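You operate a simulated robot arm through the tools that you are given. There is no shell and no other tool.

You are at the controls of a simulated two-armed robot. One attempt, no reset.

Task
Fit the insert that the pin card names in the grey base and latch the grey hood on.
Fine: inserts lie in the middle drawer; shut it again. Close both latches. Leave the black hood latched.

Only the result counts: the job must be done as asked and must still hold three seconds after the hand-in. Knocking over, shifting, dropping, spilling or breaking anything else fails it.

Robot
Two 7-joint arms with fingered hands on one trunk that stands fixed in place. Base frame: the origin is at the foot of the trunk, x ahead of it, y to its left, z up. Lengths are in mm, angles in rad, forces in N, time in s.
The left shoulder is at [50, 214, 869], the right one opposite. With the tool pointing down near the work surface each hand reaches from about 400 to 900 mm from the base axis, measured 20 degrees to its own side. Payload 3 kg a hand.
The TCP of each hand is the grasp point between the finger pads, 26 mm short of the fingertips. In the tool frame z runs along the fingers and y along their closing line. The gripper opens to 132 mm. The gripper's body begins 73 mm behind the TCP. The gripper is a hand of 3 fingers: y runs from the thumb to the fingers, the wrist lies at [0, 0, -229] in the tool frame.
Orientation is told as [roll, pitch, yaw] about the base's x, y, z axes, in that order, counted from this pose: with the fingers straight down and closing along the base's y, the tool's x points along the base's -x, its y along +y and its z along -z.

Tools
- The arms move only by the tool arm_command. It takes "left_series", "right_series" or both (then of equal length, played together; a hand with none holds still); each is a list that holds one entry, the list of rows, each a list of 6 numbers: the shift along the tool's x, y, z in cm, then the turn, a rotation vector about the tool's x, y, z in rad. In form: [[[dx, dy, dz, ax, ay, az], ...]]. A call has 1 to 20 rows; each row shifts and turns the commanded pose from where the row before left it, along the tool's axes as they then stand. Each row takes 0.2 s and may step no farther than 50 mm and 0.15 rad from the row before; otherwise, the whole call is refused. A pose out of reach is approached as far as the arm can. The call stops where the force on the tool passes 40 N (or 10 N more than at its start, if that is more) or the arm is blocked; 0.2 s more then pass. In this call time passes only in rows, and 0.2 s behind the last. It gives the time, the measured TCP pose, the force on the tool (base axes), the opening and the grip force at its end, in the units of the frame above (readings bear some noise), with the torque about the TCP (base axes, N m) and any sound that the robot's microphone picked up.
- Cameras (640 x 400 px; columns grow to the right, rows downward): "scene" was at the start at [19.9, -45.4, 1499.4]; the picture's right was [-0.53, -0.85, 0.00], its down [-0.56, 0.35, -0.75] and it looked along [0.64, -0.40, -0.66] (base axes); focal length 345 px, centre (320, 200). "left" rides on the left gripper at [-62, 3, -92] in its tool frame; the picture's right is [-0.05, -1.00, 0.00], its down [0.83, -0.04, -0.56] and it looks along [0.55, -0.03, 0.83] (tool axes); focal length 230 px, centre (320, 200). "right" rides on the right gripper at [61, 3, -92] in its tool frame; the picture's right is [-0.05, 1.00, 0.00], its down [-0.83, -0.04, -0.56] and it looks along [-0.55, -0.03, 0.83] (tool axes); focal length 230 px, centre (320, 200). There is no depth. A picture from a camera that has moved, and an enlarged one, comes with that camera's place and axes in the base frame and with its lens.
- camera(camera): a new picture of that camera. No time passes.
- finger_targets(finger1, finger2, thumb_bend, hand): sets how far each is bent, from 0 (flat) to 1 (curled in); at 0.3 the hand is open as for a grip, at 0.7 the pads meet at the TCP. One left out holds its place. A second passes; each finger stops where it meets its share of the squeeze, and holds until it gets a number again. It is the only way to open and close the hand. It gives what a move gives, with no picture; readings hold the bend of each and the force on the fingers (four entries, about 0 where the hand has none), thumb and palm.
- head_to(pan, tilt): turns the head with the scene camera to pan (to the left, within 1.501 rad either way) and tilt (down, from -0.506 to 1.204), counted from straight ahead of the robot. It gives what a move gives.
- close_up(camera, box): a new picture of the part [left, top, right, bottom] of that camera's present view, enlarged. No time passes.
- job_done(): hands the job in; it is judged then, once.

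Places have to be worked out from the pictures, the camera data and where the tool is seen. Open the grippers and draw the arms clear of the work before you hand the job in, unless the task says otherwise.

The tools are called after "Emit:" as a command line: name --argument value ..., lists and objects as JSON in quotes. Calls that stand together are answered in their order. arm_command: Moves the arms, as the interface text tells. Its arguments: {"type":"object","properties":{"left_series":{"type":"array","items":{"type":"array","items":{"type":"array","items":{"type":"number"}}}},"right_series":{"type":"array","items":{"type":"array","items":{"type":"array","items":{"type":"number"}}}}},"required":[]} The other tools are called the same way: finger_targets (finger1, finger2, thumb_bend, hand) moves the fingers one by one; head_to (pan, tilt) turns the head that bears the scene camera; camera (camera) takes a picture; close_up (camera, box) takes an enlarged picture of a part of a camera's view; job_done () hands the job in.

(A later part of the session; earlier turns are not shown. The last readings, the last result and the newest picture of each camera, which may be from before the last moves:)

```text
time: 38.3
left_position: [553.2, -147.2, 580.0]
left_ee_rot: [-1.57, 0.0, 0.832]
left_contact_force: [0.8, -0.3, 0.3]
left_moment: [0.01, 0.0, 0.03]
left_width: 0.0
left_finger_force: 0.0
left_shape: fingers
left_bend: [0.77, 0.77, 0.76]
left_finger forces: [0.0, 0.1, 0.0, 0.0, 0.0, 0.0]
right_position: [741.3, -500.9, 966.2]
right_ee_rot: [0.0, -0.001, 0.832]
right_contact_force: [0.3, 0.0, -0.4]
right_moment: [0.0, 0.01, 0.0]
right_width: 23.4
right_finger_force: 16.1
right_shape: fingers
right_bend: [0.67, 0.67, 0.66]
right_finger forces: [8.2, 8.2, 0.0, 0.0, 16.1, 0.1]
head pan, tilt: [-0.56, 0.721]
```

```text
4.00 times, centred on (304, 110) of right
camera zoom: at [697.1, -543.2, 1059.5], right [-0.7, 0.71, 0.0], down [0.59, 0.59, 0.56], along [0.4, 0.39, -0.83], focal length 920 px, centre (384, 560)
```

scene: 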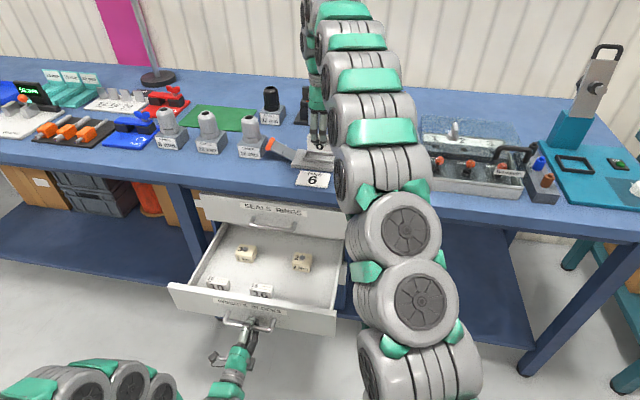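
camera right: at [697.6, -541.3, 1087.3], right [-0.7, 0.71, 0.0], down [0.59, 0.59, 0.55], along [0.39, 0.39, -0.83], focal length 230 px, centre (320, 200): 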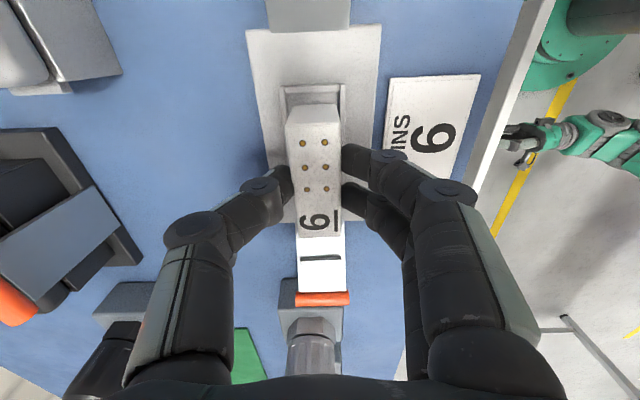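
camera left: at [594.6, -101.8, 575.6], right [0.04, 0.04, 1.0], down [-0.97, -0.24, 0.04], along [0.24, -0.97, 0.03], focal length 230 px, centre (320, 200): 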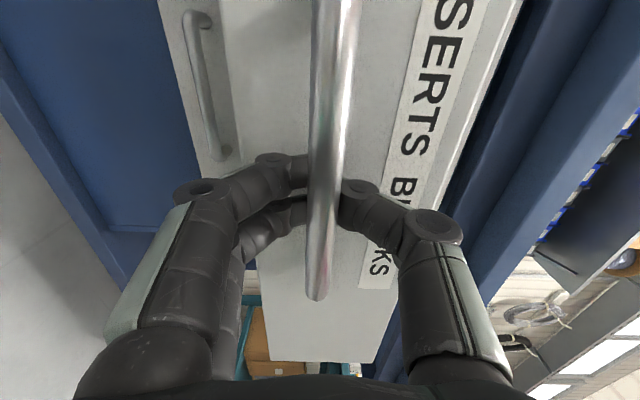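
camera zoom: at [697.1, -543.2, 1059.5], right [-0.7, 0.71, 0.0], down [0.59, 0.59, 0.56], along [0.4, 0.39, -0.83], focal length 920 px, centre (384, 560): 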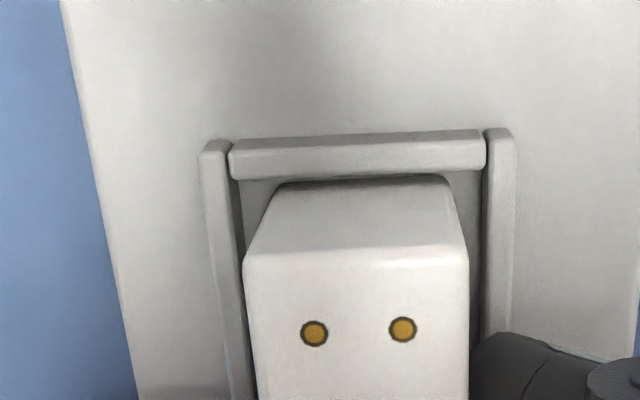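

Still no contact, and the insert sits between the rim walls with gaps all round. I go on down in 2 mm rows.

Emit:
arm_command --right_series '[[[0, 0, 0.2, 0, 0, 0], [0, 0, 0.2, 0, 0, 0], [0, 0, 0.2, 0, 0, 0], [0, 0, 0.2, 0, 0, 0]]]'

Emit:
close_up --camera "right" --box '[224, 60, 384, 160]'

Emit:
close_up --camera "scene" --box '[290, 125, 354, 165]'

```text
time: 39.3
left_position: [553.5, -147.5, 578.5]
left_ee_rot: [-1.57, 0.0, 0.833]
left_contact_force: [1.0, 0.3, 0.6]
left_moment: [0.0, -0.02, 0.01]
left_width: 0.0
left_finger_force: 0.0
left_shape: fingers
left_bend: [0.77, 0.77, 0.76]
left_finger forces: [0.1, 0.0, 0.1, 0.0, 0.0, 0.1]
right_position: [741.2, -499.8, 959.0]
right_ee_rot: [-0.004, -0.002, 0.836]
right_contact_force: [-0.9, -1.6, 33.3]
right_moment: [-0.08, -0.02, 0.03]
right_width: 23.6
right_finger_force: 22.4
right_shape: fingers
right_bend: [0.7, 0.71, 0.68]
right_finger forces: [11.1, 11.0, 0.0, 0.0, 23.3, 0.0]
head pan, tilt: [-0.56, 0.721]
```

```text
4.00 times, centred on (304, 110) of right
camera zoom: at [697.4, -543.0, 1051.0], right [-0.7, 0.71, 0.0], down [0.59, 0.59, 0.56], along [0.4, 0.39, -0.83], focal length 920 px, centre (384, 560)
```

zoom: 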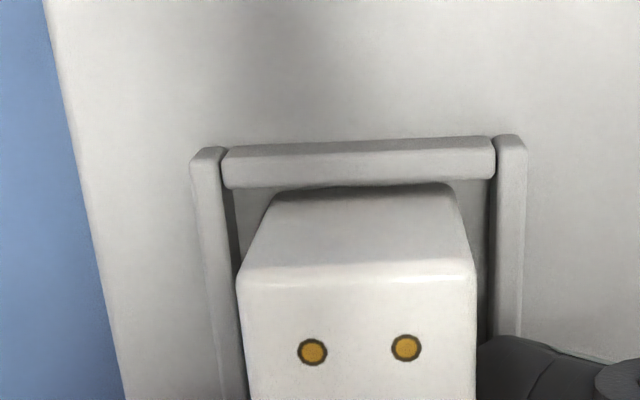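

```text
10.00 times, centred on (322, 145) of scene
camera zoom: at [19.4, -45.5, 1499.7], right [-0.53, -0.85, 0.0], down [-0.56, 0.35, -0.75], along [0.64, -0.4, -0.66], focal length 3451 px, centre (300, 750)
```

zoom: 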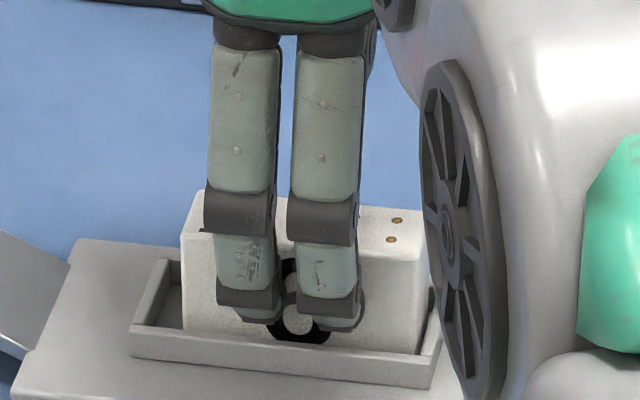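

The insert is on the recess floor: 33 N upward at TCP z=959. I ease off 2 mm and release it.

Emit:
arm_command --right_series '[[[0, 0, -0.2, 0, 0, 0], [0, 0, -0.1, 0, 0, 0]]]'

Emit:
finger_targets --hand "right" --finger1 0.5 --finger2 0.5 --thumb_bend 0.5

Emit:
camera --camera "right"

Emit:
close_up --camera "scene" --box '[290, 125, 354, 165]'

```text
time: 39.9
left_position: [554.0, -147.8, 579.2]
left_ee_rot: [-1.57, -0.001, 0.833]
left_contact_force: [0.9, -0.7, 0.7]
left_moment: [0.03, 0.02, 0.0]
left_width: 0.0
left_finger_force: 0.0
left_shape: fingers
left_bend: [0.77, 0.77, 0.76]
left_finger forces: [0.0, 0.0, 0.0, 0.0, 0.0, 0.0]
right_position: [742.3, -499.0, 959.7]
right_ee_rot: [0.002, -0.001, 0.832]
right_contact_force: [0.2, -4.0, 7.7]
right_moment: [-0.1, -0.02, 0.0]
right_width: 24.1
right_finger_force: 17.9
right_shape: fingers
right_bend: [0.7, 0.7, 0.68]
right_finger forces: [8.3, 8.4, 0.1, 0.0, 19.2, 0.0]
head pan, tilt: [-0.56, 0.721]
```

```text
time: 40.9
left_position: [553.7, -147.8, 579.1]
left_ee_rot: [-1.571, 0.0, 0.832]
left_contact_force: [0.3, 0.0, 0.6]
left_moment: [-0.02, 0.05, 0.0]
left_width: 0.0
left_finger_force: 0.0
left_shape: fingers
left_bend: [0.77, 0.77, 0.76]
left_finger forces: [0.0, 0.0, 0.0, 0.1, 0.0, 0.1]
right_position: [741.5, -498.5, 960.8]
right_ee_rot: [-0.001, 0.001, 0.834]
right_contact_force: [0.3, 0.1, 0.4]
right_moment: [0.0, 0.02, -0.02]
right_width: 67.1
right_finger_force: 0.0
right_shape: fingers
right_bend: [0.5, 0.5, 0.5]
right_finger forces: [0.0, 0.0, 0.1, 0.0, 0.1, 0.0]
head pan, tilt: [-0.56, 0.721]
```

```text
taken
camera right: at [698.1, -542.4, 1053.6], right [-0.7, 0.71, 0.0], down [0.59, 0.59, 0.56], along [0.39, 0.39, -0.83], focal length 230 px, centre (320, 200)
```

right: 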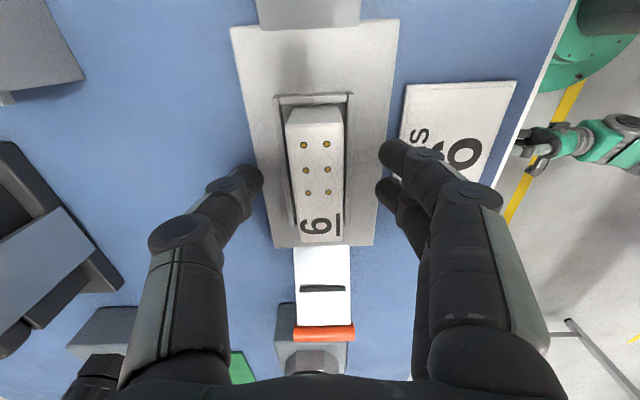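

```text
10.00 times, centred on (322, 145) of scene
camera zoom: at [19.9, -45.8, 1499.7], right [-0.53, -0.85, 0.0], down [-0.56, 0.35, -0.75], along [0.64, -0.4, -0.66], focal length 3451 px, centre (300, 750)
```

zoom: 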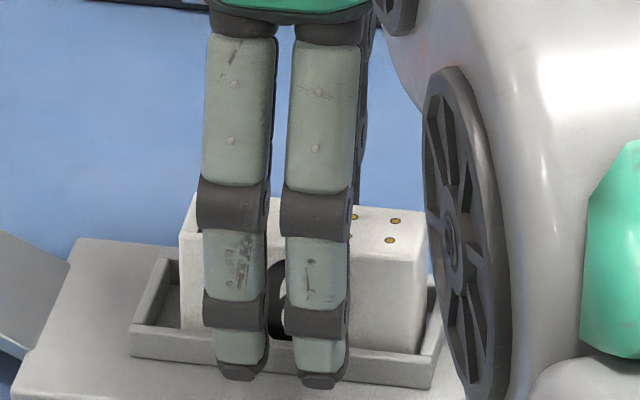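

The insert stands released in the recess with small gaps all round. I raise the right hand 45 mm, then draw it back toward the robot, clear of everything.

Emit:
arm_command --right_series '[[[0, 0, -1.5, 0, 0, 0], [0, 0, -1.5, 0, 0, 0], [0, 0, -1.5, 0, 0, 0], [0, 2, -1.0, 0, 0, 0], [0, 3, -1.0, 0, 0, 0], [0, 4, -2, 0, 0, 0], [0, 4, -2, 0, 0, 0], [0, 4, -2, 0, 0, 0], [0, 4, -2, 0, 0, 0]]]'

Emit:
camera --camera "right"

Emit:
camera --camera "scene"

Emit:
camera --camera "left"

```text
time: 42.9
left_position: [555.0, -148.7, 580.0]
left_ee_rot: [-1.572, 0.0, 0.832]
left_contact_force: [0.0, 0.1, -0.1]
left_moment: [0.03, 0.01, 0.01]
left_width: 0.1
left_finger_force: 0.1
left_shape: fingers
left_bend: [0.77, 0.77, 0.76]
left_finger forces: [0.0, 0.1, 0.0, 0.1, 0.1, 0.0]
right_position: [588.0, -358.3, 1108.4]
right_ee_rot: [-0.001, 0.0, 0.831]
right_contact_force: [-0.9, 0.3, 0.0]
right_moment: [-0.01, -0.01, -0.01]
right_width: 67.1
right_finger_force: 0.0
right_shape: fingers
right_bend: [0.5, 0.5, 0.5]
right_finger forces: [0.0, 0.0, 0.0, 0.1, 0.2, 0.0]
head pan, tilt: [-0.56, 0.721]
```

```text
taken
camera right: at [543.8, -403.1, 1200.4], right [-0.7, 0.71, 0.0], down [0.59, 0.59, 0.56], along [0.39, 0.39, -0.83], focal length 230 px, centre (320, 200)
```

right: 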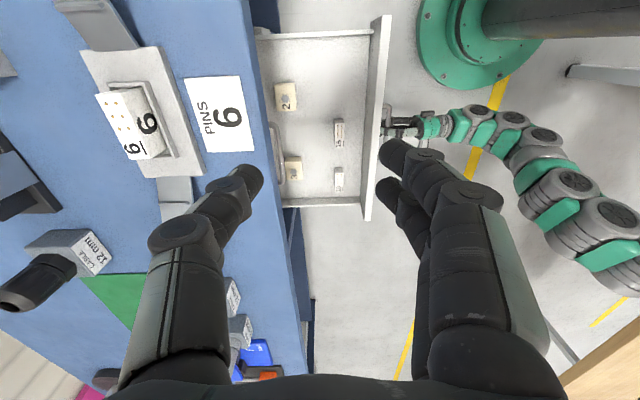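

```text
taken
```

scene: 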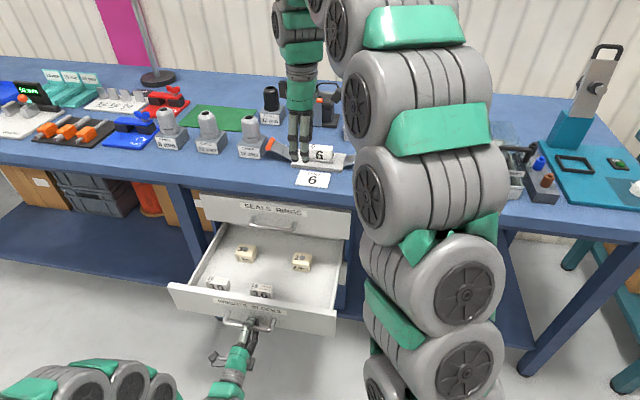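

```text
taken
camera left: at [526.4, -40.6, 577.6], right [0.03, 0.04, 1.0], down [-0.97, -0.24, 0.04], along [0.24, -0.97, 0.03], focal length 230 px, centre (320, 200)
```

left: 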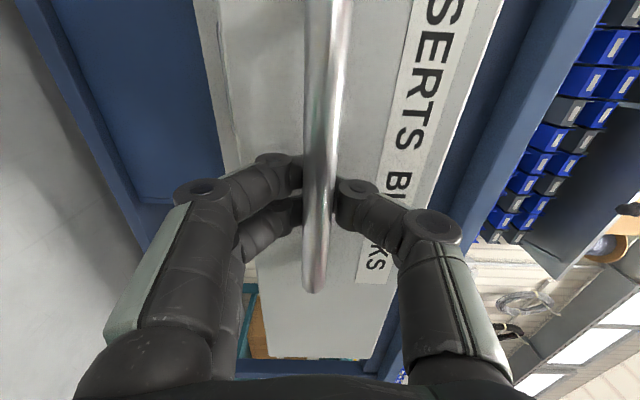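

The 6-pin insert stands in the base. Now I shut the drawer with the left hand: open the fingers, back off 60 mm, then close them to a notch for pushing the bar.

Emit:
finger_targets --hand "left" --finger1 0.42 --finger2 0.42 --thumb_bend 0.42

Emit:
camera --camera "left"

Emit:
arm_command --left_series '[[[0, 0, -2, 0, 0, 0], [0, 0, -2, 0, 0, 0], [0, 0, -2, 0, 0, 0]]]'

Emit:
camera --camera "left"

```text
time: 43.9
left_position: [552.8, -147.3, 579.3]
left_ee_rot: [-1.571, 0.001, 0.832]
left_contact_force: [0.0, 1.2, 0.3]
left_moment: [0.0, -0.01, 0.01]
left_width: 94.1
left_finger_force: 0.0
left_shape: fingers
left_bend: [0.42, 0.42, 0.42]
left_finger forces: [0.0, 0.0, 0.0, 0.0, 0.0, 0.0]
right_position: [587.7, -359.1, 1107.4]
right_ee_rot: [-0.001, -0.001, 0.833]
right_contact_force: [0.4, -0.3, -0.3]
right_moment: [-0.02, 0.0, 0.02]
right_width: 67.3
right_finger_force: 0.0
right_shape: fingers
right_bend: [0.5, 0.5, 0.5]
right_finger forces: [0.0, 0.1, 0.0, 0.0, 0.0, 0.1]
head pan, tilt: [-0.56, 0.721]
```

```text
taken
camera left: at [526.3, -40.5, 577.5], right [0.04, 0.04, 1.0], down [-0.97, -0.24, 0.04], along [0.24, -0.97, 0.03], focal length 230 px, centre (320, 200)
```

left: 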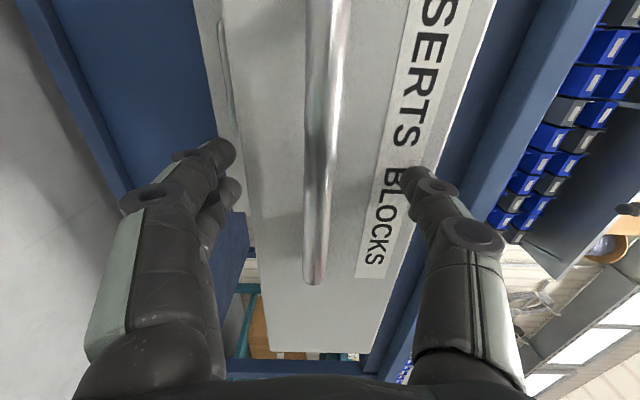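

```text
time: 44.7
left_position: [509.6, -106.6, 571.3]
left_ee_rot: [-1.57, 0.003, 0.832]
left_contact_force: [0.2, -1.1, 0.1]
left_moment: [0.0, -0.05, 0.05]
left_width: 94.1
left_finger_force: 0.1
left_shape: fingers
left_bend: [0.42, 0.42, 0.42]
left_finger forces: [0.0, 0.1, 0.0, 0.1, 0.0, 0.0]
left hand out of reach, approached as far as the arm can: row 3
right_position: [587.8, -358.8, 1107.3]
right_ee_rot: [0.001, -0.001, 0.833]
right_contact_force: [0.3, 0.4, 0.3]
right_moment: [-0.02, 0.02, 0.01]
right_width: 67.5
right_finger_force: 0.1
right_shape: fingers
right_bend: [0.5, 0.5, 0.5]
right_finger forces: [0.0, 0.1, 0.1, 0.0, 0.1, 0.1]
head pan, tilt: [-0.56, 0.721]
```

```text
taken
camera left: at [482.3, 0.0, 569.0], right [0.04, 0.04, 1.0], down [-0.97, -0.24, 0.04], along [0.24, -0.97, 0.03], focal length 230 px, centre (320, 200)
```

left: 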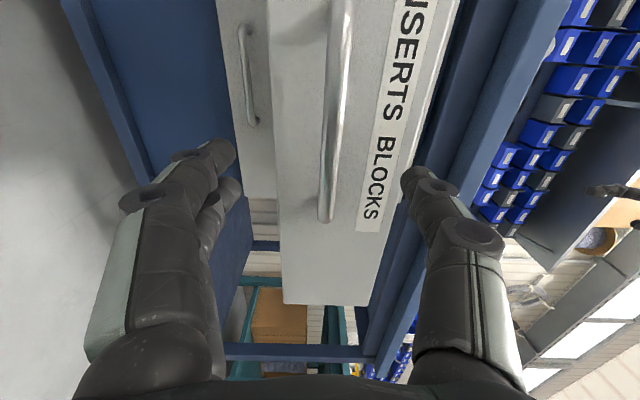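

The bar is clear ahead of the fingertips, and it sits 9 mm above the TCP. I close the fingers to a notch, raise 9 mm and start pushing gently.

Emit:
finger_targets --hand "left" --finger1 0.69 --finger2 0.69 --thumb_bend 0.69

Emit:
arm_command --left_series '[[[0, -0.9, 0, 0, 0, 0], [0, 0, 1, 0, 0, 0]]]'

Emit:
camera --camera "left"

```text
time: 45.7
left_position: [509.7, -106.9, 573.1]
left_ee_rot: [-1.572, 0.002, 0.831]
left_contact_force: [-0.1, -0.4, -0.4]
left_moment: [-0.01, 0.03, -0.01]
left_width: 8.6
left_finger_force: 0.1
left_shape: fingers
left_bend: [0.69, 0.69, 0.69]
left_finger forces: [0.0, 0.0, 0.0, 0.1, 0.1, 0.0]
right_position: [587.8, -359.0, 1107.9]
right_ee_rot: [0.002, 0.001, 0.832]
right_contact_force: [-0.6, -0.1, 0.1]
right_moment: [0.0, -0.01, -0.01]
right_width: 67.4
right_finger_force: 0.1
right_shape: fingers
right_bend: [0.5, 0.5, 0.5]
right_finger forces: [0.1, 0.0, 0.0, 0.0, 0.0, 0.0]
head pan, tilt: [-0.56, 0.721]
```

```text
time: 46.3
left_position: [521.7, -115.3, 576.3]
left_ee_rot: [-1.57, 0.001, 0.834]
left_contact_force: [-0.6, -0.1, -0.7]
left_moment: [-0.01, -0.01, 0.04]
left_width: 8.6
left_finger_force: 0.1
left_shape: fingers
left_bend: [0.69, 0.69, 0.69]
left_finger forces: [0.1, 0.1, 0.1, 0.0, 0.0, 0.0]
left hand out of reach, approached as far as the arm can: row 1
right_position: [587.5, -359.8, 1107.4]
right_ee_rot: [0.001, 0.0, 0.833]
right_contact_force: [0.0, 0.2, 0.4]
right_moment: [0.01, 0.0, 0.01]
right_width: 67.4
right_finger_force: 0.0
right_shape: fingers
right_bend: [0.5, 0.5, 0.5]
right_finger forces: [0.2, 0.0, 0.0, 0.1, 0.0, 0.1]
head pan, tilt: [-0.56, 0.721]
```

```text
taken
camera left: at [494.5, -8.3, 574.2], right [0.04, 0.04, 1.0], down [-0.97, -0.24, 0.04], along [0.24, -0.97, 0.03], focal length 230 px, centre (320, 200)
```

left: 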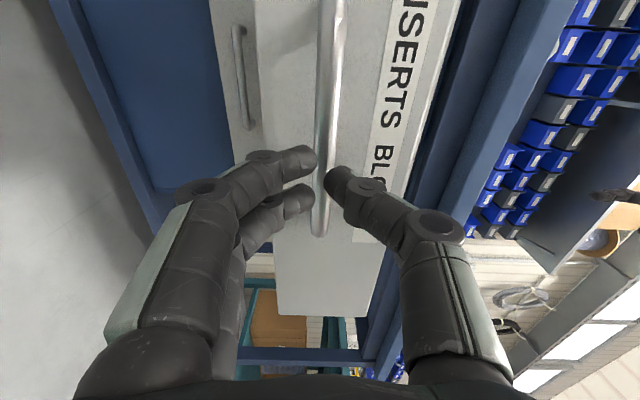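

The bar lines up with the notch between the fingertips. I push 60 mm and check that the drawer moves.

Emit:
arm_command --left_series '[[[0, -0.3, 2, 0, 0, 0], [0, 0, 2, 0, 0, 0], [0, 0, 2, 0, 0, 0]]]'

Emit:
camera --camera "left"

Emit:
camera --camera "scene"

```text
time: 47.1
left_position: [568.4, -156.0, 579.1]
left_ee_rot: [-1.572, -0.001, 0.831]
left_contact_force: [-0.8, 0.3, 0.4]
left_moment: [-0.01, 0.03, 0.0]
left_width: 8.5
left_finger_force: 0.1
left_shape: fingers
left_bend: [0.69, 0.69, 0.69]
left_finger forces: [0.1, 0.0, 0.0, 0.0, 0.0, 0.0]
right_position: [587.3, -359.9, 1108.0]
right_ee_rot: [0.001, 0.001, 0.83]
right_contact_force: [0.0, 0.1, 0.2]
right_moment: [0.01, -0.01, 0.0]
right_width: 67.2
right_finger_force: 0.1
right_shape: fingers
right_bend: [0.5, 0.5, 0.5]
right_finger forces: [0.0, 0.0, 0.0, 0.1, 0.0, 0.1]
head pan, tilt: [-0.56, 0.721]
```

```text
taken
camera left: at [542.0, -49.6, 577.0], right [0.03, 0.04, 1.0], down [-0.97, -0.24, 0.04], along [0.24, -0.97, 0.03], focal length 230 px, centre (320, 200)
```

left: 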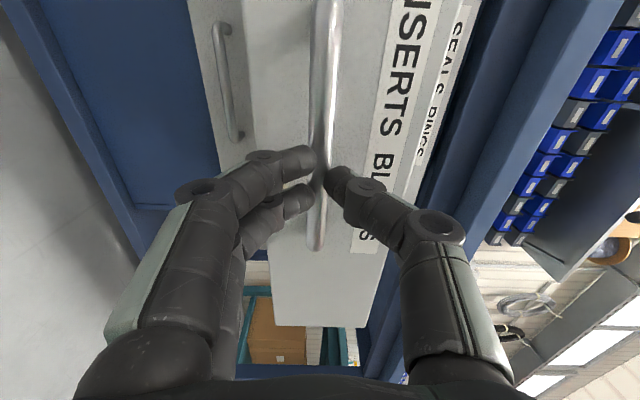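

```text
taken
```

scene: 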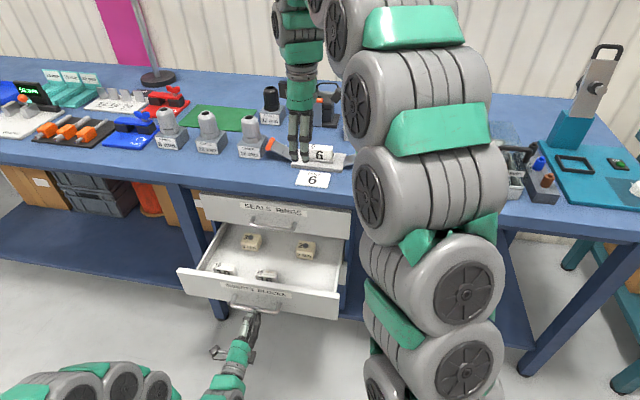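

The drawer slides in smoothly with the push. I continue most of the way.

Emit:
arm_command --left_series '[[[0, 0, 2, 0, 0, 0], [0, 0, 2, 0, 0, 0], [0, 0, 2, 0, 0, 0], [0, 0, 2, 0, 0, 0], [0, 0, 2, 0, 0, 0], [0, 0, 2, 0, 0, 0], [0, 0, 2, 0, 0, 0], [0, 0, 2, 0, 0, 0], [0, 0, 2, 0, 0, 0]]]'

Emit:
camera --camera "left"

Emit:
close_up --camera "scene" --box '[190, 180, 366, 290]'

```text
time: 49.1
left_position: [700.9, -278.7, 580.6]
left_ee_rot: [-1.572, 0.001, 0.832]
left_contact_force: [-0.6, 0.0, 0.1]
left_moment: [0.01, 0.0, 0.0]
left_width: 8.6
left_finger_force: 0.0
left_shape: fingers
left_bend: [0.69, 0.69, 0.69]
left_finger forces: [0.1, 0.1, 0.1, 0.0, 0.1, 0.0]
right_position: [587.9, -359.0, 1107.8]
right_ee_rot: [0.0, -0.001, 0.835]
right_contact_force: [-0.6, -0.5, -0.7]
right_moment: [0.03, -0.02, 0.04]
right_width: 67.2
right_finger_force: 0.0
right_shape: fingers
right_bend: [0.5, 0.5, 0.5]
right_finger forces: [0.0, 0.0, 0.0, 0.1, 0.0, 0.1]
head pan, tilt: [-0.56, 0.721]
```

```text
taken
camera left: at [673.7, -171.2, 577.9], right [0.03, 0.04, 1.0], down [-0.97, -0.24, 0.04], along [0.24, -0.97, 0.03], focal length 230 px, centre (320, 200)
```

left: 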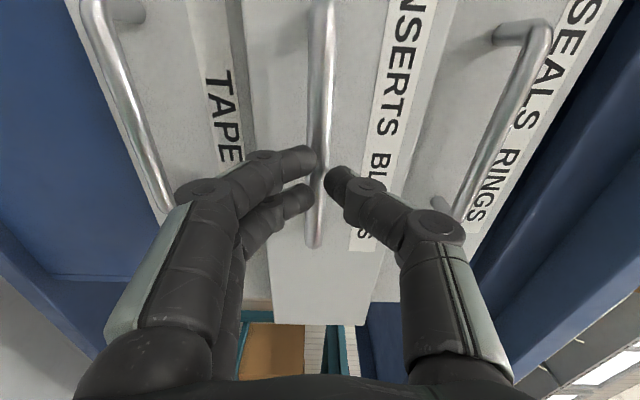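

```text
3.64 times, centred on (278, 235) of scene
camera zoom: at [19.9, -45.8, 1499.7], right [-0.53, -0.85, 0.0], down [-0.56, 0.35, -0.75], along [0.64, -0.4, -0.66], focal length 1255 px, centre (473, 73)
```

zoom: 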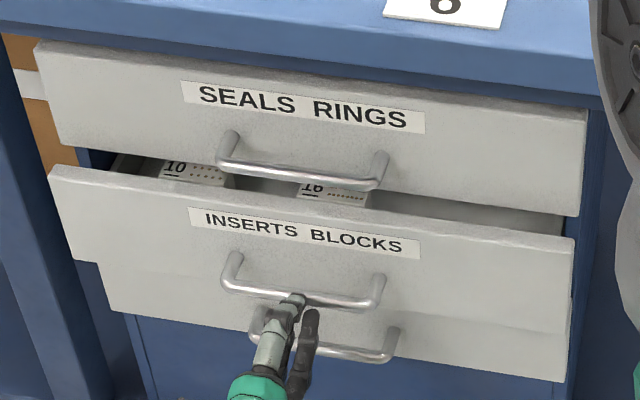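

About 40–50 mm remain. I push in 1 cm rows until it meets the stop.

Emit:
arm_command --left_series '[[[0, 0, 1, 0, 0, 0], [0, 0, 1, 0, 0, 0], [0, 0, 1, 0, 0, 0], [0, 0, 1, 0, 0, 0]]]'

Emit:
camera --camera "left"

Emit:
close_up --camera "scene" --box '[190, 180, 366, 290]'

```text
time: 50.1
left_position: [730.6, -304.6, 582.4]
left_ee_rot: [-1.571, 0.001, 0.831]
left_contact_force: [-3.8, 2.7, -2.1]
left_moment: [0.02, 0.04, -0.03]
left_width: 8.6
left_finger_force: 1.9
left_shape: fingers
left_bend: [0.69, 0.69, 0.69]
left_finger forces: [2.1, 2.6, 0.0, 0.0, 0.0, 0.1]
right_position: [588.2, -360.6, 1106.7]
right_ee_rot: [0.0, 0.0, 0.836]
right_contact_force: [0.4, 0.0, -0.3]
right_moment: [-0.01, -0.02, 0.0]
right_width: 67.5
right_finger_force: 0.0
right_shape: fingers
right_bend: [0.5, 0.5, 0.5]
right_finger forces: [0.1, 0.1, 0.0, 0.0, 0.0, 0.0]
head pan, tilt: [-0.56, 0.721]
```

```text
taken
camera left: at [703.3, -197.2, 578.3], right [0.03, 0.04, 1.0], down [-0.97, -0.24, 0.04], along [0.24, -0.97, 0.03], focal length 230 px, centre (320, 200)
```

left: 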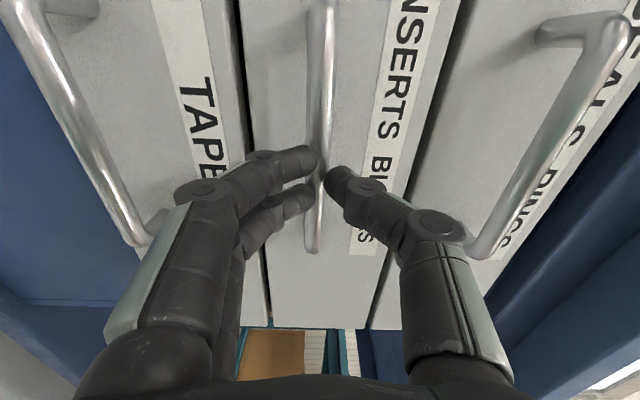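

```text
3.64 times, centred on (278, 235) of scene
camera zoom: at [19.9, -45.8, 1499.7], right [-0.53, -0.85, 0.0], down [-0.56, 0.35, -0.75], along [0.64, -0.4, -0.66], focal length 1255 px, centre (473, 73)
```

zoom: 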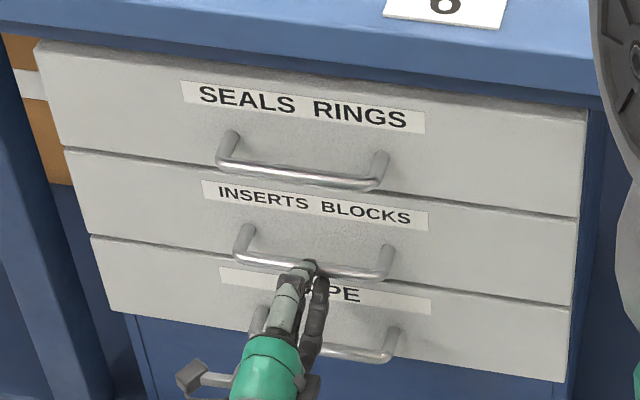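

The front looks flush with its neighbours. One last firm nudge makes sure it is fully shut.

Emit:
arm_command --left_series '[[[0, 0, 0.5, 0, 0, 0], [0, 0, 0.5, 0, 0, 0]]]'

Emit:
close_up --camera "scene" --box '[190, 180, 270, 230]'

Emit:
close_up --camera "scene" --box '[290, 200, 370, 250]'

```text
time: 50.6
left_position: [735.7, -308.3, 577.5]
left_ee_rot: [-1.565, 0.002, 0.832]
left_contact_force: [-16.4, 17.8, 5.6]
left_moment: [-0.17, -0.16, 0.04]
left_width: 10.6
left_finger_force: 11.4
left_shape: fingers
left_bend: [0.7, 0.7, 0.71]
left_finger forces: [2.8, 2.9, 0.0, 0.0, 16.7, 0.1]
right_position: [587.3, -359.0, 1106.7]
right_ee_rot: [0.0, 0.001, 0.835]
right_contact_force: [0.2, 0.1, -0.3]
right_moment: [-0.01, 0.02, -0.03]
right_width: 67.3
right_finger_force: 0.1
right_shape: fingers
right_bend: [0.5, 0.5, 0.5]
right_finger forces: [0.0, 0.0, 0.1, 0.0, 0.0, 0.0]
head pan, tilt: [-0.56, 0.721]
stopped in row 2 (left hand): the force on the tool passed its limit at 49 N (the readings are from after the stop); the commanded pose is now the measured one
```

```text
8.00 times, centred on (230, 205) of scene
camera zoom: at [19.7, -45.6, 1499.7], right [-0.53, -0.85, 0.0], down [-0.56, 0.35, -0.75], along [0.64, -0.4, -0.66], focal length 2761 px, centre (1040, 160)
```

zoom: 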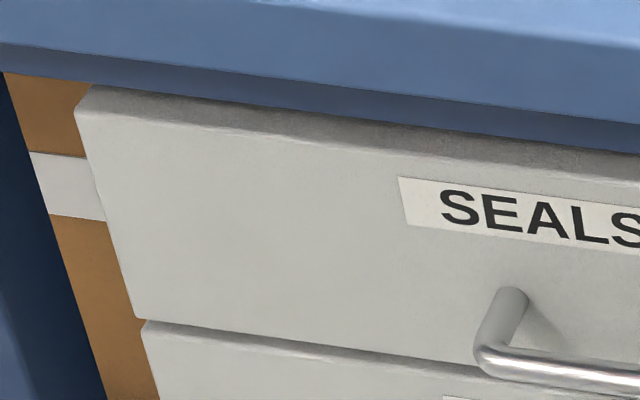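

```text
8.00 times, centred on (330, 225) of scene
camera zoom: at [19.7, -45.6, 1499.7], right [-0.53, -0.85, 0.0], down [-0.56, 0.35, -0.75], along [0.64, -0.4, -0.66], focal length 2761 px, centre (240, 0)
```

zoom: 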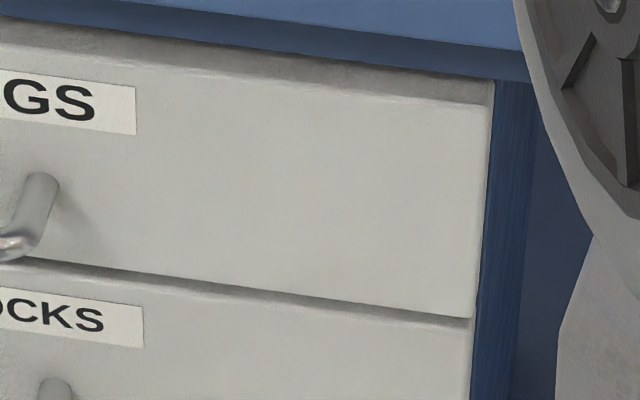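

Fully shut: 49 N against the stop. I open the left fingers first so nothing drags the bar, then withdraw straight back.

Emit:
finger_targets --hand "left" --finger1 0.5 --finger2 0.5 --thumb_bend 0.5

Emit:
arm_command --left_series '[[[0, 0, -1.5, 0, 0, 0], [0, 0, -2, 0, 0, 0], [0, 0, -3, 0, 0, 0], [0, 0, -3, 0, 0, 0], [0, 0, -3, 0, 0, 0]]]'

Emit:
camera --camera "left"

Emit:
close_up --camera "scene" --box '[190, 180, 366, 290]'

```text
time: 51.6
left_position: [735.5, -311.5, 576.8]
left_ee_rot: [-1.565, 0.001, 0.834]
left_contact_force: [1.0, 0.2, 0.2]
left_moment: [-0.03, -0.03, -0.03]
left_width: 67.0
left_finger_force: 0.1
left_shape: fingers
left_bend: [0.5, 0.5, 0.5]
left_finger forces: [0.0, 0.0, 0.1, 0.0, 0.0, 0.0]
right_position: [588.4, -359.7, 1107.6]
right_ee_rot: [0.0, -0.001, 0.833]
right_contact_force: [-0.4, 0.4, 0.2]
right_moment: [0.01, 0.01, -0.01]
right_width: 67.4
right_finger_force: 0.0
right_shape: fingers
right_bend: [0.5, 0.5, 0.5]
right_finger forces: [0.1, 0.1, 0.0, 0.0, 0.0, 0.1]
head pan, tilt: [-0.56, 0.721]
```

```text
time: 52.8
left_position: [642.8, -225.8, 577.7]
left_ee_rot: [-1.566, 0.001, 0.83]
left_contact_force: [0.4, -0.4, 0.0]
left_moment: [0.0, 0.02, 0.0]
left_width: 67.4
left_finger_force: 0.1
left_shape: fingers
left_bend: [0.5, 0.5, 0.5]
left_finger forces: [0.0, 0.0, 0.0, 0.1, 0.0, 0.0]
right_position: [588.5, -359.4, 1107.3]
right_ee_rot: [0.0, -0.002, 0.833]
right_contact_force: [0.9, 0.2, 0.3]
right_moment: [-0.01, 0.0, 0.0]
right_width: 67.6
right_finger_force: 0.0
right_shape: fingers
right_bend: [0.5, 0.5, 0.5]
right_finger forces: [0.0, 0.0, 0.1, 0.0, 0.0, 0.0]
head pan, tilt: [-0.56, 0.721]
```

```text
taken
camera left: at [615.7, -117.6, 574.9], right [0.04, 0.04, 1.0], down [-0.97, -0.24, 0.05], along [0.24, -0.97, 0.03], focal length 230 px, centre (320, 200)
```

left: 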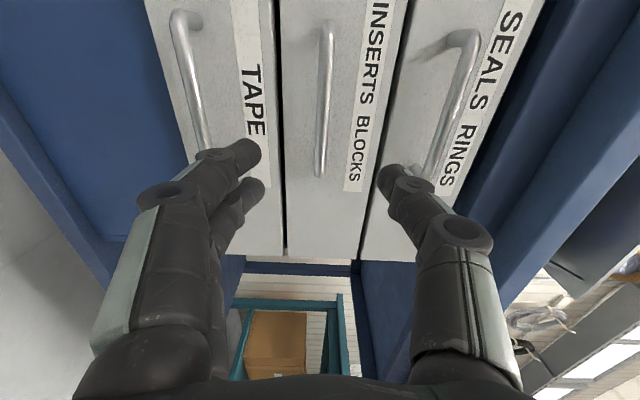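

```text
3.64 times, centred on (278, 235) of scene
camera zoom: at [19.8, -45.8, 1499.7], right [-0.53, -0.85, 0.0], down [-0.56, 0.35, -0.75], along [0.64, -0.4, -0.66], focal length 1255 px, centre (473, 73)
```

zoom: 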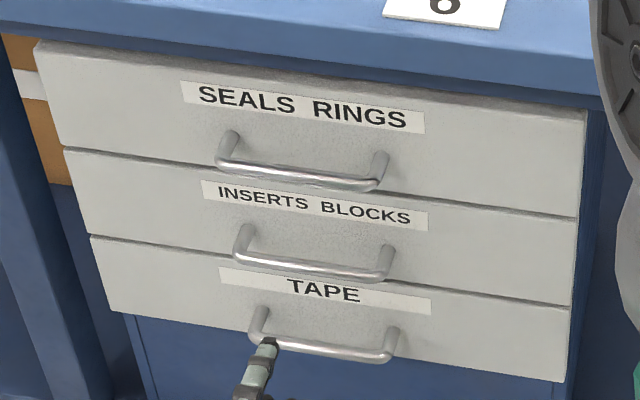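

The drawer is shut and the left hand is clear of it. Next is the hood, which lies too far out for a straight-down grip. I turn the right hand back so it closes along the bench, then tilt the fingers forward.

Emit:
arm_command --right_series '[[[0, 0, 0, 0, 0, 0.1432], [0, 0, 0, 0, 0, 0.1432], [0, 0, 0, 0, 0, 0.1432], [0, 0, 0, 0, 0, 0.1432], [0, 0, 0, 0, 0, 0.1432], [0, 0, 0, 0, 0, 0.1432], [0, 0, 0, 0, 0, 0.1432], [0, 0, 0, 0, 0, 0.1432], [0, 0, 0, 0, 0, 0.1432], [0, 0, 0, 0, 0, 0.1432], [0, 0, 0, 0, 0, 0.1432], [0, 0, 0, 0, -0.14, 0], [0, 0, 0, 0, -0.14, 0], [0, 0, 0, 0, -0.14, 0], [0, 0, 0, 0, -0.14, 0]]]'

Emit:
camera --camera "right"

Emit:
camera --camera "scene"

```text
time: 56.0
left_position: [642.7, -224.6, 577.5]
left_ee_rot: [-1.565, 0.003, 0.833]
left_contact_force: [-0.6, 0.2, -0.3]
left_moment: [0.01, 0.0, -0.01]
left_width: 67.3
left_finger_force: 0.2
left_shape: fingers
left_bend: [0.5, 0.5, 0.5]
left_finger forces: [0.0, 0.1, 0.0, 0.0, 0.0, 0.0]
right_position: [588.3, -360.6, 1106.0]
right_ee_rot: [-0.001, -0.559, -0.742]
right_contact_force: [0.1, 0.5, 0.4]
right_moment: [0.02, -0.02, 0.0]
right_width: 67.6
right_finger_force: 0.1
right_shape: fingers
right_bend: [0.5, 0.5, 0.5]
right_finger forces: [0.0, 0.1, 0.0, 0.0, 0.1, 0.0]
head pan, tilt: [-0.56, 0.721]
```

```text
taken
camera right: at [516.1, -289.3, 1152.6], right [0.71, 0.71, 0.03], down [0.27, -0.31, 0.91], along [0.65, -0.64, -0.41], focal length 230 px, centre (320, 200)
```

right: 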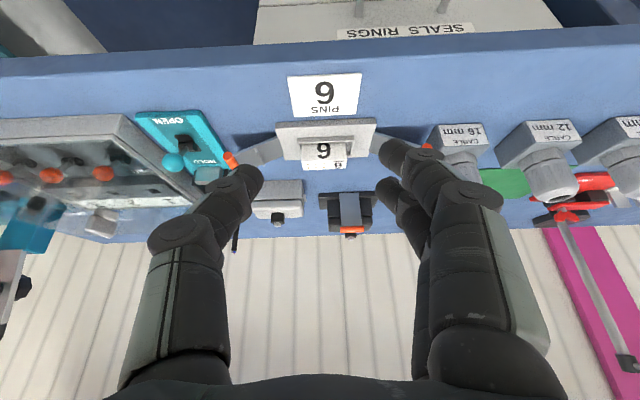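

```text
taken
```

scene: 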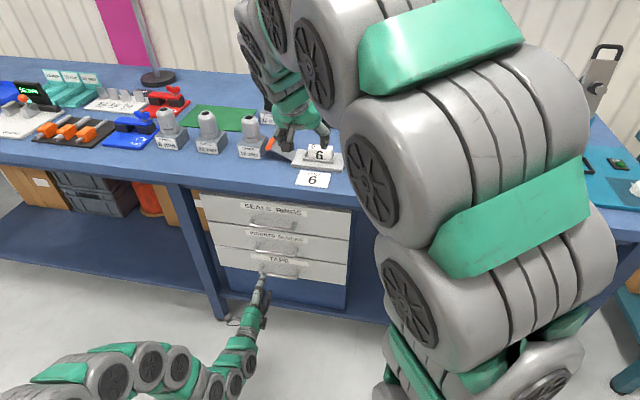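

This view shows base, latches and hood together. I enlarge it to study the hood and both latches.

Emit:
close_up --camera "right" --box '[216, 100, 456, 250]'

Emit:
close_up --camera "right" --box '[230, 160, 390, 260]'

```text
2.67 times, centred on (336, 175) of right
camera zoom: at [516.1, -289.3, 1152.6], right [0.71, 0.71, 0.03], down [0.27, -0.31, 0.91], along [0.65, -0.64, -0.41], focal length 614 px, centre (277, 267)
```

zoom: 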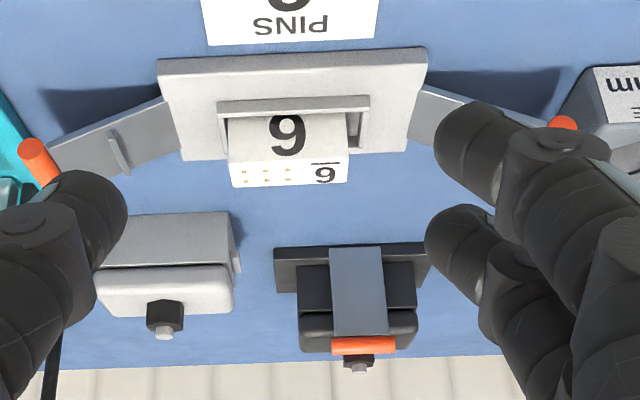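

```text
4.00 times, centred on (310, 210) of right
camera zoom: at [516.1, -289.3, 1152.6], right [0.71, 0.71, 0.03], down [0.27, -0.31, 0.91], along [0.65, -0.64, -0.41], focal length 920 px, centre (360, 160)
```

zoom: 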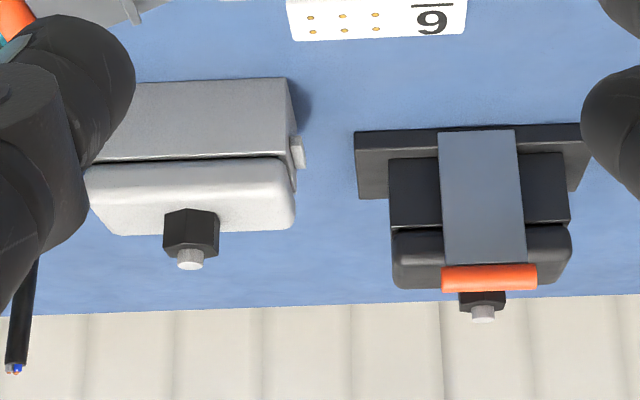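

I bring the tilted hand to the right and nearer, so the hood lies between the fingers in view.

Emit:
arm_command --right_series '[[[-2.1, -1.8, 1.3, 0, 0, 0], [-2.1, -1.8, 1.3, 0, 0, 0], [-2.1, -1.8, 1.3, 0, 0, 0], [-2.1, -1.8, 1.3, 0, 0, 0], [-2.1, -1.8, 1.3, 0, 0, 0], [-2.1, -1.8, 1.3, 0, 0, 0]]]'

Emit:
finger_targets --hand "right" --finger1 0.28 --finger2 0.28 --thumb_bend 0.28

Emit:
camera --camera "right"

Emit:
camera --camera "scene"

```text
time: 57.4
left_position: [643.1, -225.1, 577.0]
left_ee_rot: [-1.565, 0.002, 0.833]
left_contact_force: [1.0, 0.3, -0.8]
left_moment: [-0.01, 0.02, -0.01]
left_width: 67.4
left_finger_force: 0.0
left_shape: fingers
left_bend: [0.5, 0.5, 0.5]
left_finger forces: [0.1, 0.0, 0.0, 0.1, 0.1, 0.0]
right_position: [624.8, -538.4, 1108.1]
right_ee_rot: [0.001, -0.56, -0.743]
right_contact_force: [-0.7, 0.7, -0.1]
right_moment: [0.01, -0.01, 0.0]
right_width: 67.3
right_finger_force: 0.0
right_shape: fingers
right_bend: [0.5, 0.5, 0.5]
right_finger forces: [0.0, 0.0, 0.0, 0.0, 0.0, 0.1]
head pan, tilt: [-0.56, 0.721]
```

```text
time: 58.4
left_position: [643.0, -224.3, 577.3]
left_ee_rot: [-1.567, 0.002, 0.832]
left_contact_force: [0.0, 0.0, 0.3]
left_moment: [0.0, -0.03, 0.01]
left_width: 67.3
left_finger_force: 0.1
left_shape: fingers
left_bend: [0.5, 0.5, 0.5]
left_finger forces: [0.0, 0.0, 0.0, 0.0, 0.1, 0.0]
right_position: [625.0, -539.1, 1108.0]
right_ee_rot: [-0.001, -0.562, -0.742]
right_contact_force: [0.0, 0.0, 0.4]
right_moment: [0.02, 0.01, -0.02]
right_width: 138.3
right_finger_force: 0.1
right_shape: fingers
right_bend: [0.28, 0.28, 0.28]
right_finger forces: [0.0, 0.0, 0.0, 0.0, 0.0, 0.0]
head pan, tilt: [-0.56, 0.721]
```

```text
taken
camera right: at [552.5, -468.4, 1153.8], right [0.71, 0.71, 0.03], down [0.27, -0.31, 0.91], along [0.65, -0.64, -0.41], focal length 230 px, centre (320, 200)
```

right: 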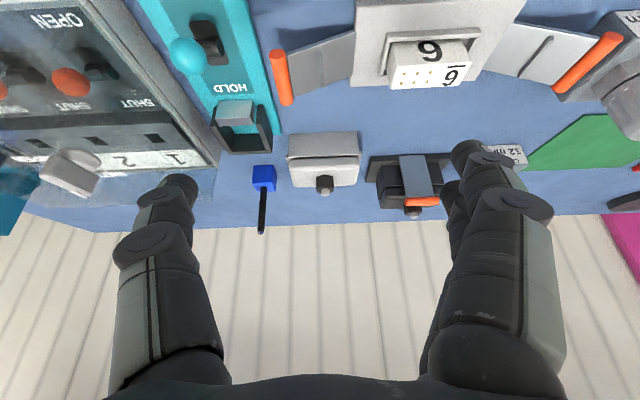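

```text
taken
```

scene: 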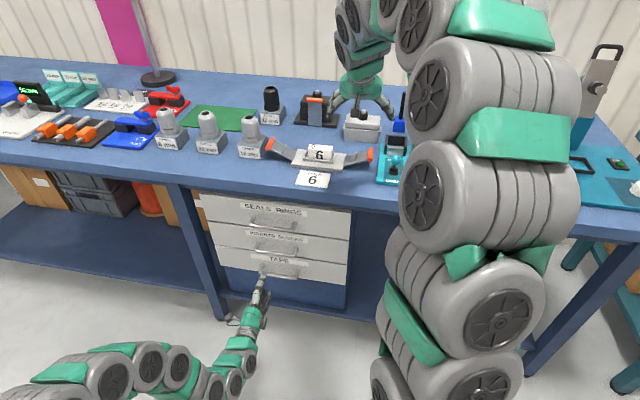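

Both cameras now see the hood well. I enlarge it in each to triangulate its size and place.

Emit:
close_up --camera "right" --box '[260, 110, 388, 210]'

Emit:
close_up --camera "scene" --box '[330, 95, 394, 145]'

Emit:
close_up --camera "scene" --box '[260, 125, 388, 195]'

Emit:
close_up --camera "right" --box '[250, 0, 442, 120]'

```text
4.00 times, centred on (324, 160) of right
camera zoom: at [552.5, -468.4, 1153.8], right [0.71, 0.71, 0.03], down [0.27, -0.31, 0.91], along [0.65, -0.64, -0.41], focal length 920 px, centre (304, 360)
```

zoom: 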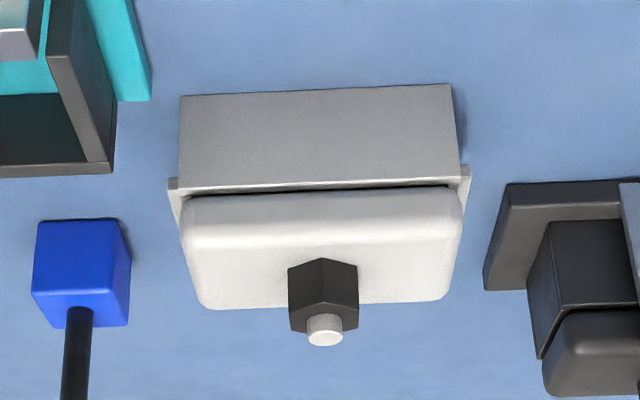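

```text
8.00 times, centred on (362, 120) of scene
camera zoom: at [19.9, -45.8, 1499.7], right [-0.53, -0.85, 0.0], down [-0.56, 0.35, -0.75], along [0.64, -0.4, -0.66], focal length 2761 px, centre (-16, 840)
```

zoom: 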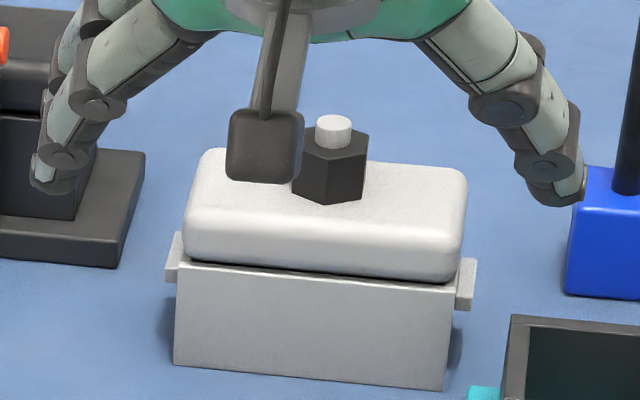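

```text
5.00 times, centred on (324, 160) of scene
camera zoom: at [19.9, -45.8, 1499.7], right [-0.53, -0.85, 0.0], down [-0.56, 0.35, -0.75], along [0.64, -0.4, -0.66], focal length 1726 px, centre (300, 400)
```

zoom: 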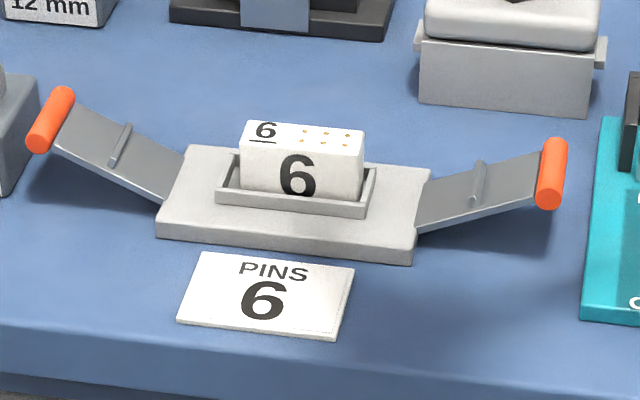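

```text
3.33 times, centred on (346, 60) of right
camera zoom: at [552.5, -468.4, 1153.8], right [0.71, 0.71, 0.03], down [0.27, -0.31, 0.91], along [0.65, -0.64, -0.41], focal length 767 px, centre (233, 667)
```

zoom: 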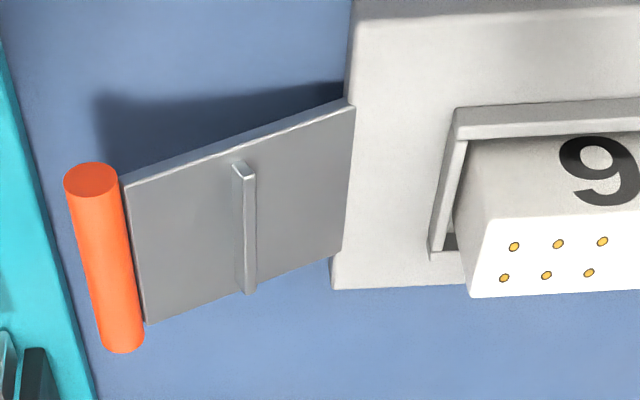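

Triangulation puts the hood at about (790, -689) with its bottom at z≈902.5: 109 × 61 mm, cap top ≈968, yaw ≈ -0.76. I need the lug shapes at its ends, so I zoom in closer on both.

Emit:
close_up --camera "scene" --box '[368, 110, 392, 140]'

Emit:
close_up --camera "scene" --box '[338, 110, 362, 140]'

Emit:
close_up --camera "right" --box '[350, 125, 398, 165]'

Emit:
close_up --camera "right" --box '[280, 125, 328, 165]'

```text
13.33 times, centred on (380, 125) of scene
camera zoom: at [19.9, -45.8, 1499.7], right [-0.53, -0.85, 0.0], down [-0.56, 0.35, -0.75], along [0.64, -0.4, -0.66], focal length 4601 px, centre (-480, 1200)
```

zoom: 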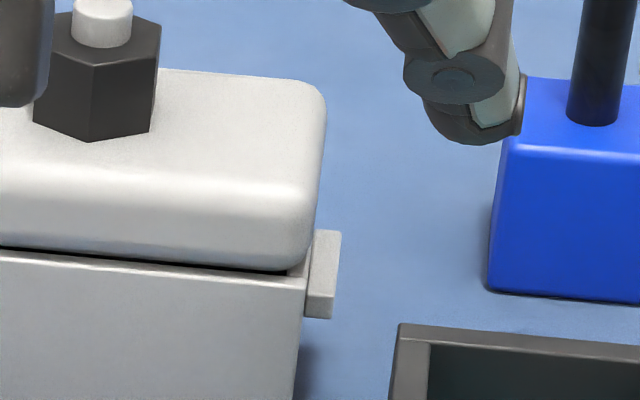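

```text
13.33 times, centred on (350, 125) of scene
camera zoom: at [19.9, -45.8, 1499.7], right [-0.53, -0.85, 0.0], down [-0.56, 0.35, -0.75], along [0.64, -0.4, -0.66], focal length 4601 px, centre (-80, 1200)
```

zoom: 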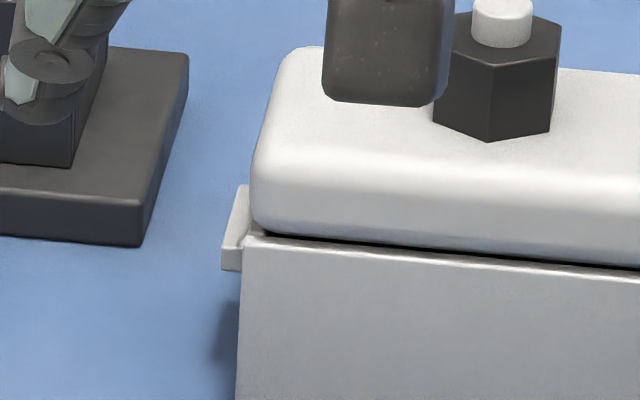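

```text
10.00 times, centred on (374, 145) of right
camera zoom: at [552.5, -468.4, 1153.8], right [0.71, 0.71, 0.03], down [0.27, -0.31, 0.91], along [0.65, -0.64, -0.41], focal length 2301 px, centre (-220, 750)
```

zoom: 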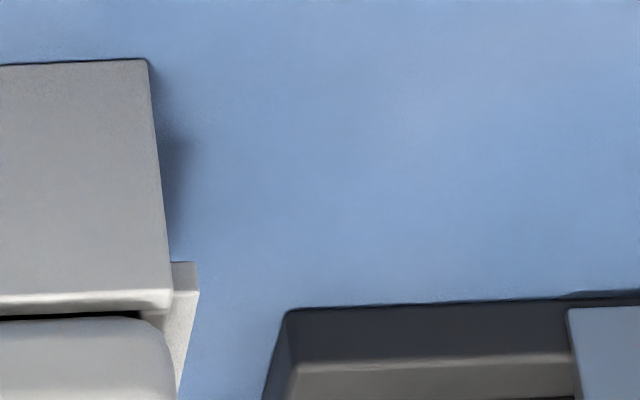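

```text
10.00 times, centred on (304, 145) of right
camera zoom: at [552.5, -468.4, 1153.8], right [0.71, 0.71, 0.03], down [0.27, -0.31, 0.91], along [0.65, -0.64, -0.41], focal length 2301 px, centre (480, 750)
```

zoom: 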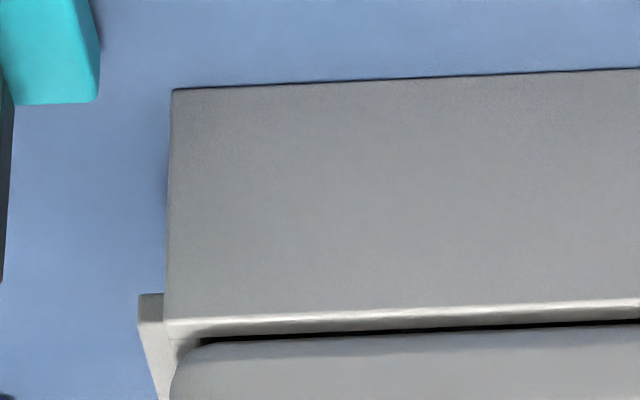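

The end lugs are thin ledges with tops near z≈936, so the hood can be gripped by its ends above them. The neighbours lie farther back and to the sides, out of the fingers' way. I move to a pre-grasp 100 mm back along the tilted approach line.

Emit:
arm_command --right_series '[[[-2.78, 0.03, 3.27, 0, 0, 0], [-2.78, 0.03, 3.27, 0, 0, 0], [-2.78, 0.03, 3.27, 0, 0, 0], [-2.77, 0.02, 3.27, 0, 0, 0]]]'

Emit:
camera --camera "right"

Emit:
close_up --camera "scene" --box '[316, 80, 412, 150]'

```text
time: 59.4
left_position: [642.5, -225.3, 577.1]
left_ee_rot: [-1.566, 0.001, 0.832]
left_contact_force: [-0.1, 0.6, -0.4]
left_moment: [0.02, 0.01, 0.01]
left_width: 67.3
left_finger_force: 0.2
left_shape: fingers
left_bend: [0.5, 0.5, 0.5]
left_finger forces: [0.1, 0.0, 0.0, 0.0, 0.0, 0.0]
right_position: [747.0, -649.9, 1059.0]
right_ee_rot: [0.0, -0.56, -0.739]
right_contact_force: [0.4, 0.2, 0.6]
right_moment: [0.02, 0.01, -0.01]
right_width: 138.3
right_finger_force: 0.1
right_shape: fingers
right_bend: [0.28, 0.28, 0.28]
right_finger forces: [0.1, 0.0, 0.0, 0.0, 0.0, 0.0]
head pan, tilt: [-0.56, 0.721]
```

```text
taken
camera right: at [674.1, -579.1, 1103.8], right [0.71, 0.71, 0.03], down [0.27, -0.31, 0.91], along [0.65, -0.64, -0.41], focal length 230 px, centre (320, 200)
```

right: 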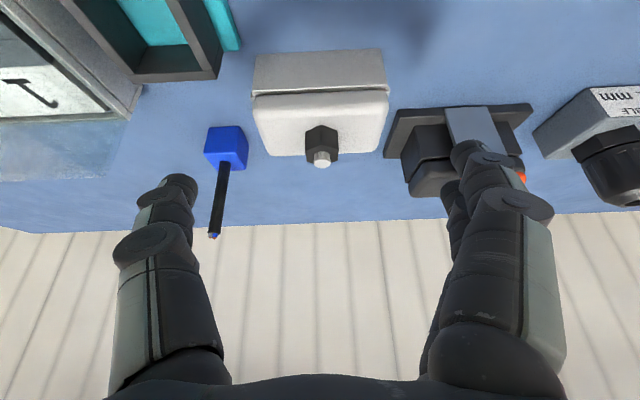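

```text
5.71 times, centred on (364, 115) of scene
camera zoom: at [19.9, -45.8, 1499.7], right [-0.53, -0.85, 0.0], down [-0.56, 0.35, -0.75], along [0.64, -0.4, -0.66], focal length 1972 px, centre (69, 686)
```

zoom: 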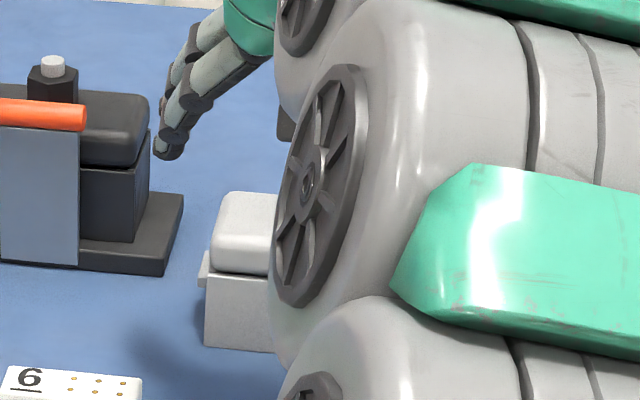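

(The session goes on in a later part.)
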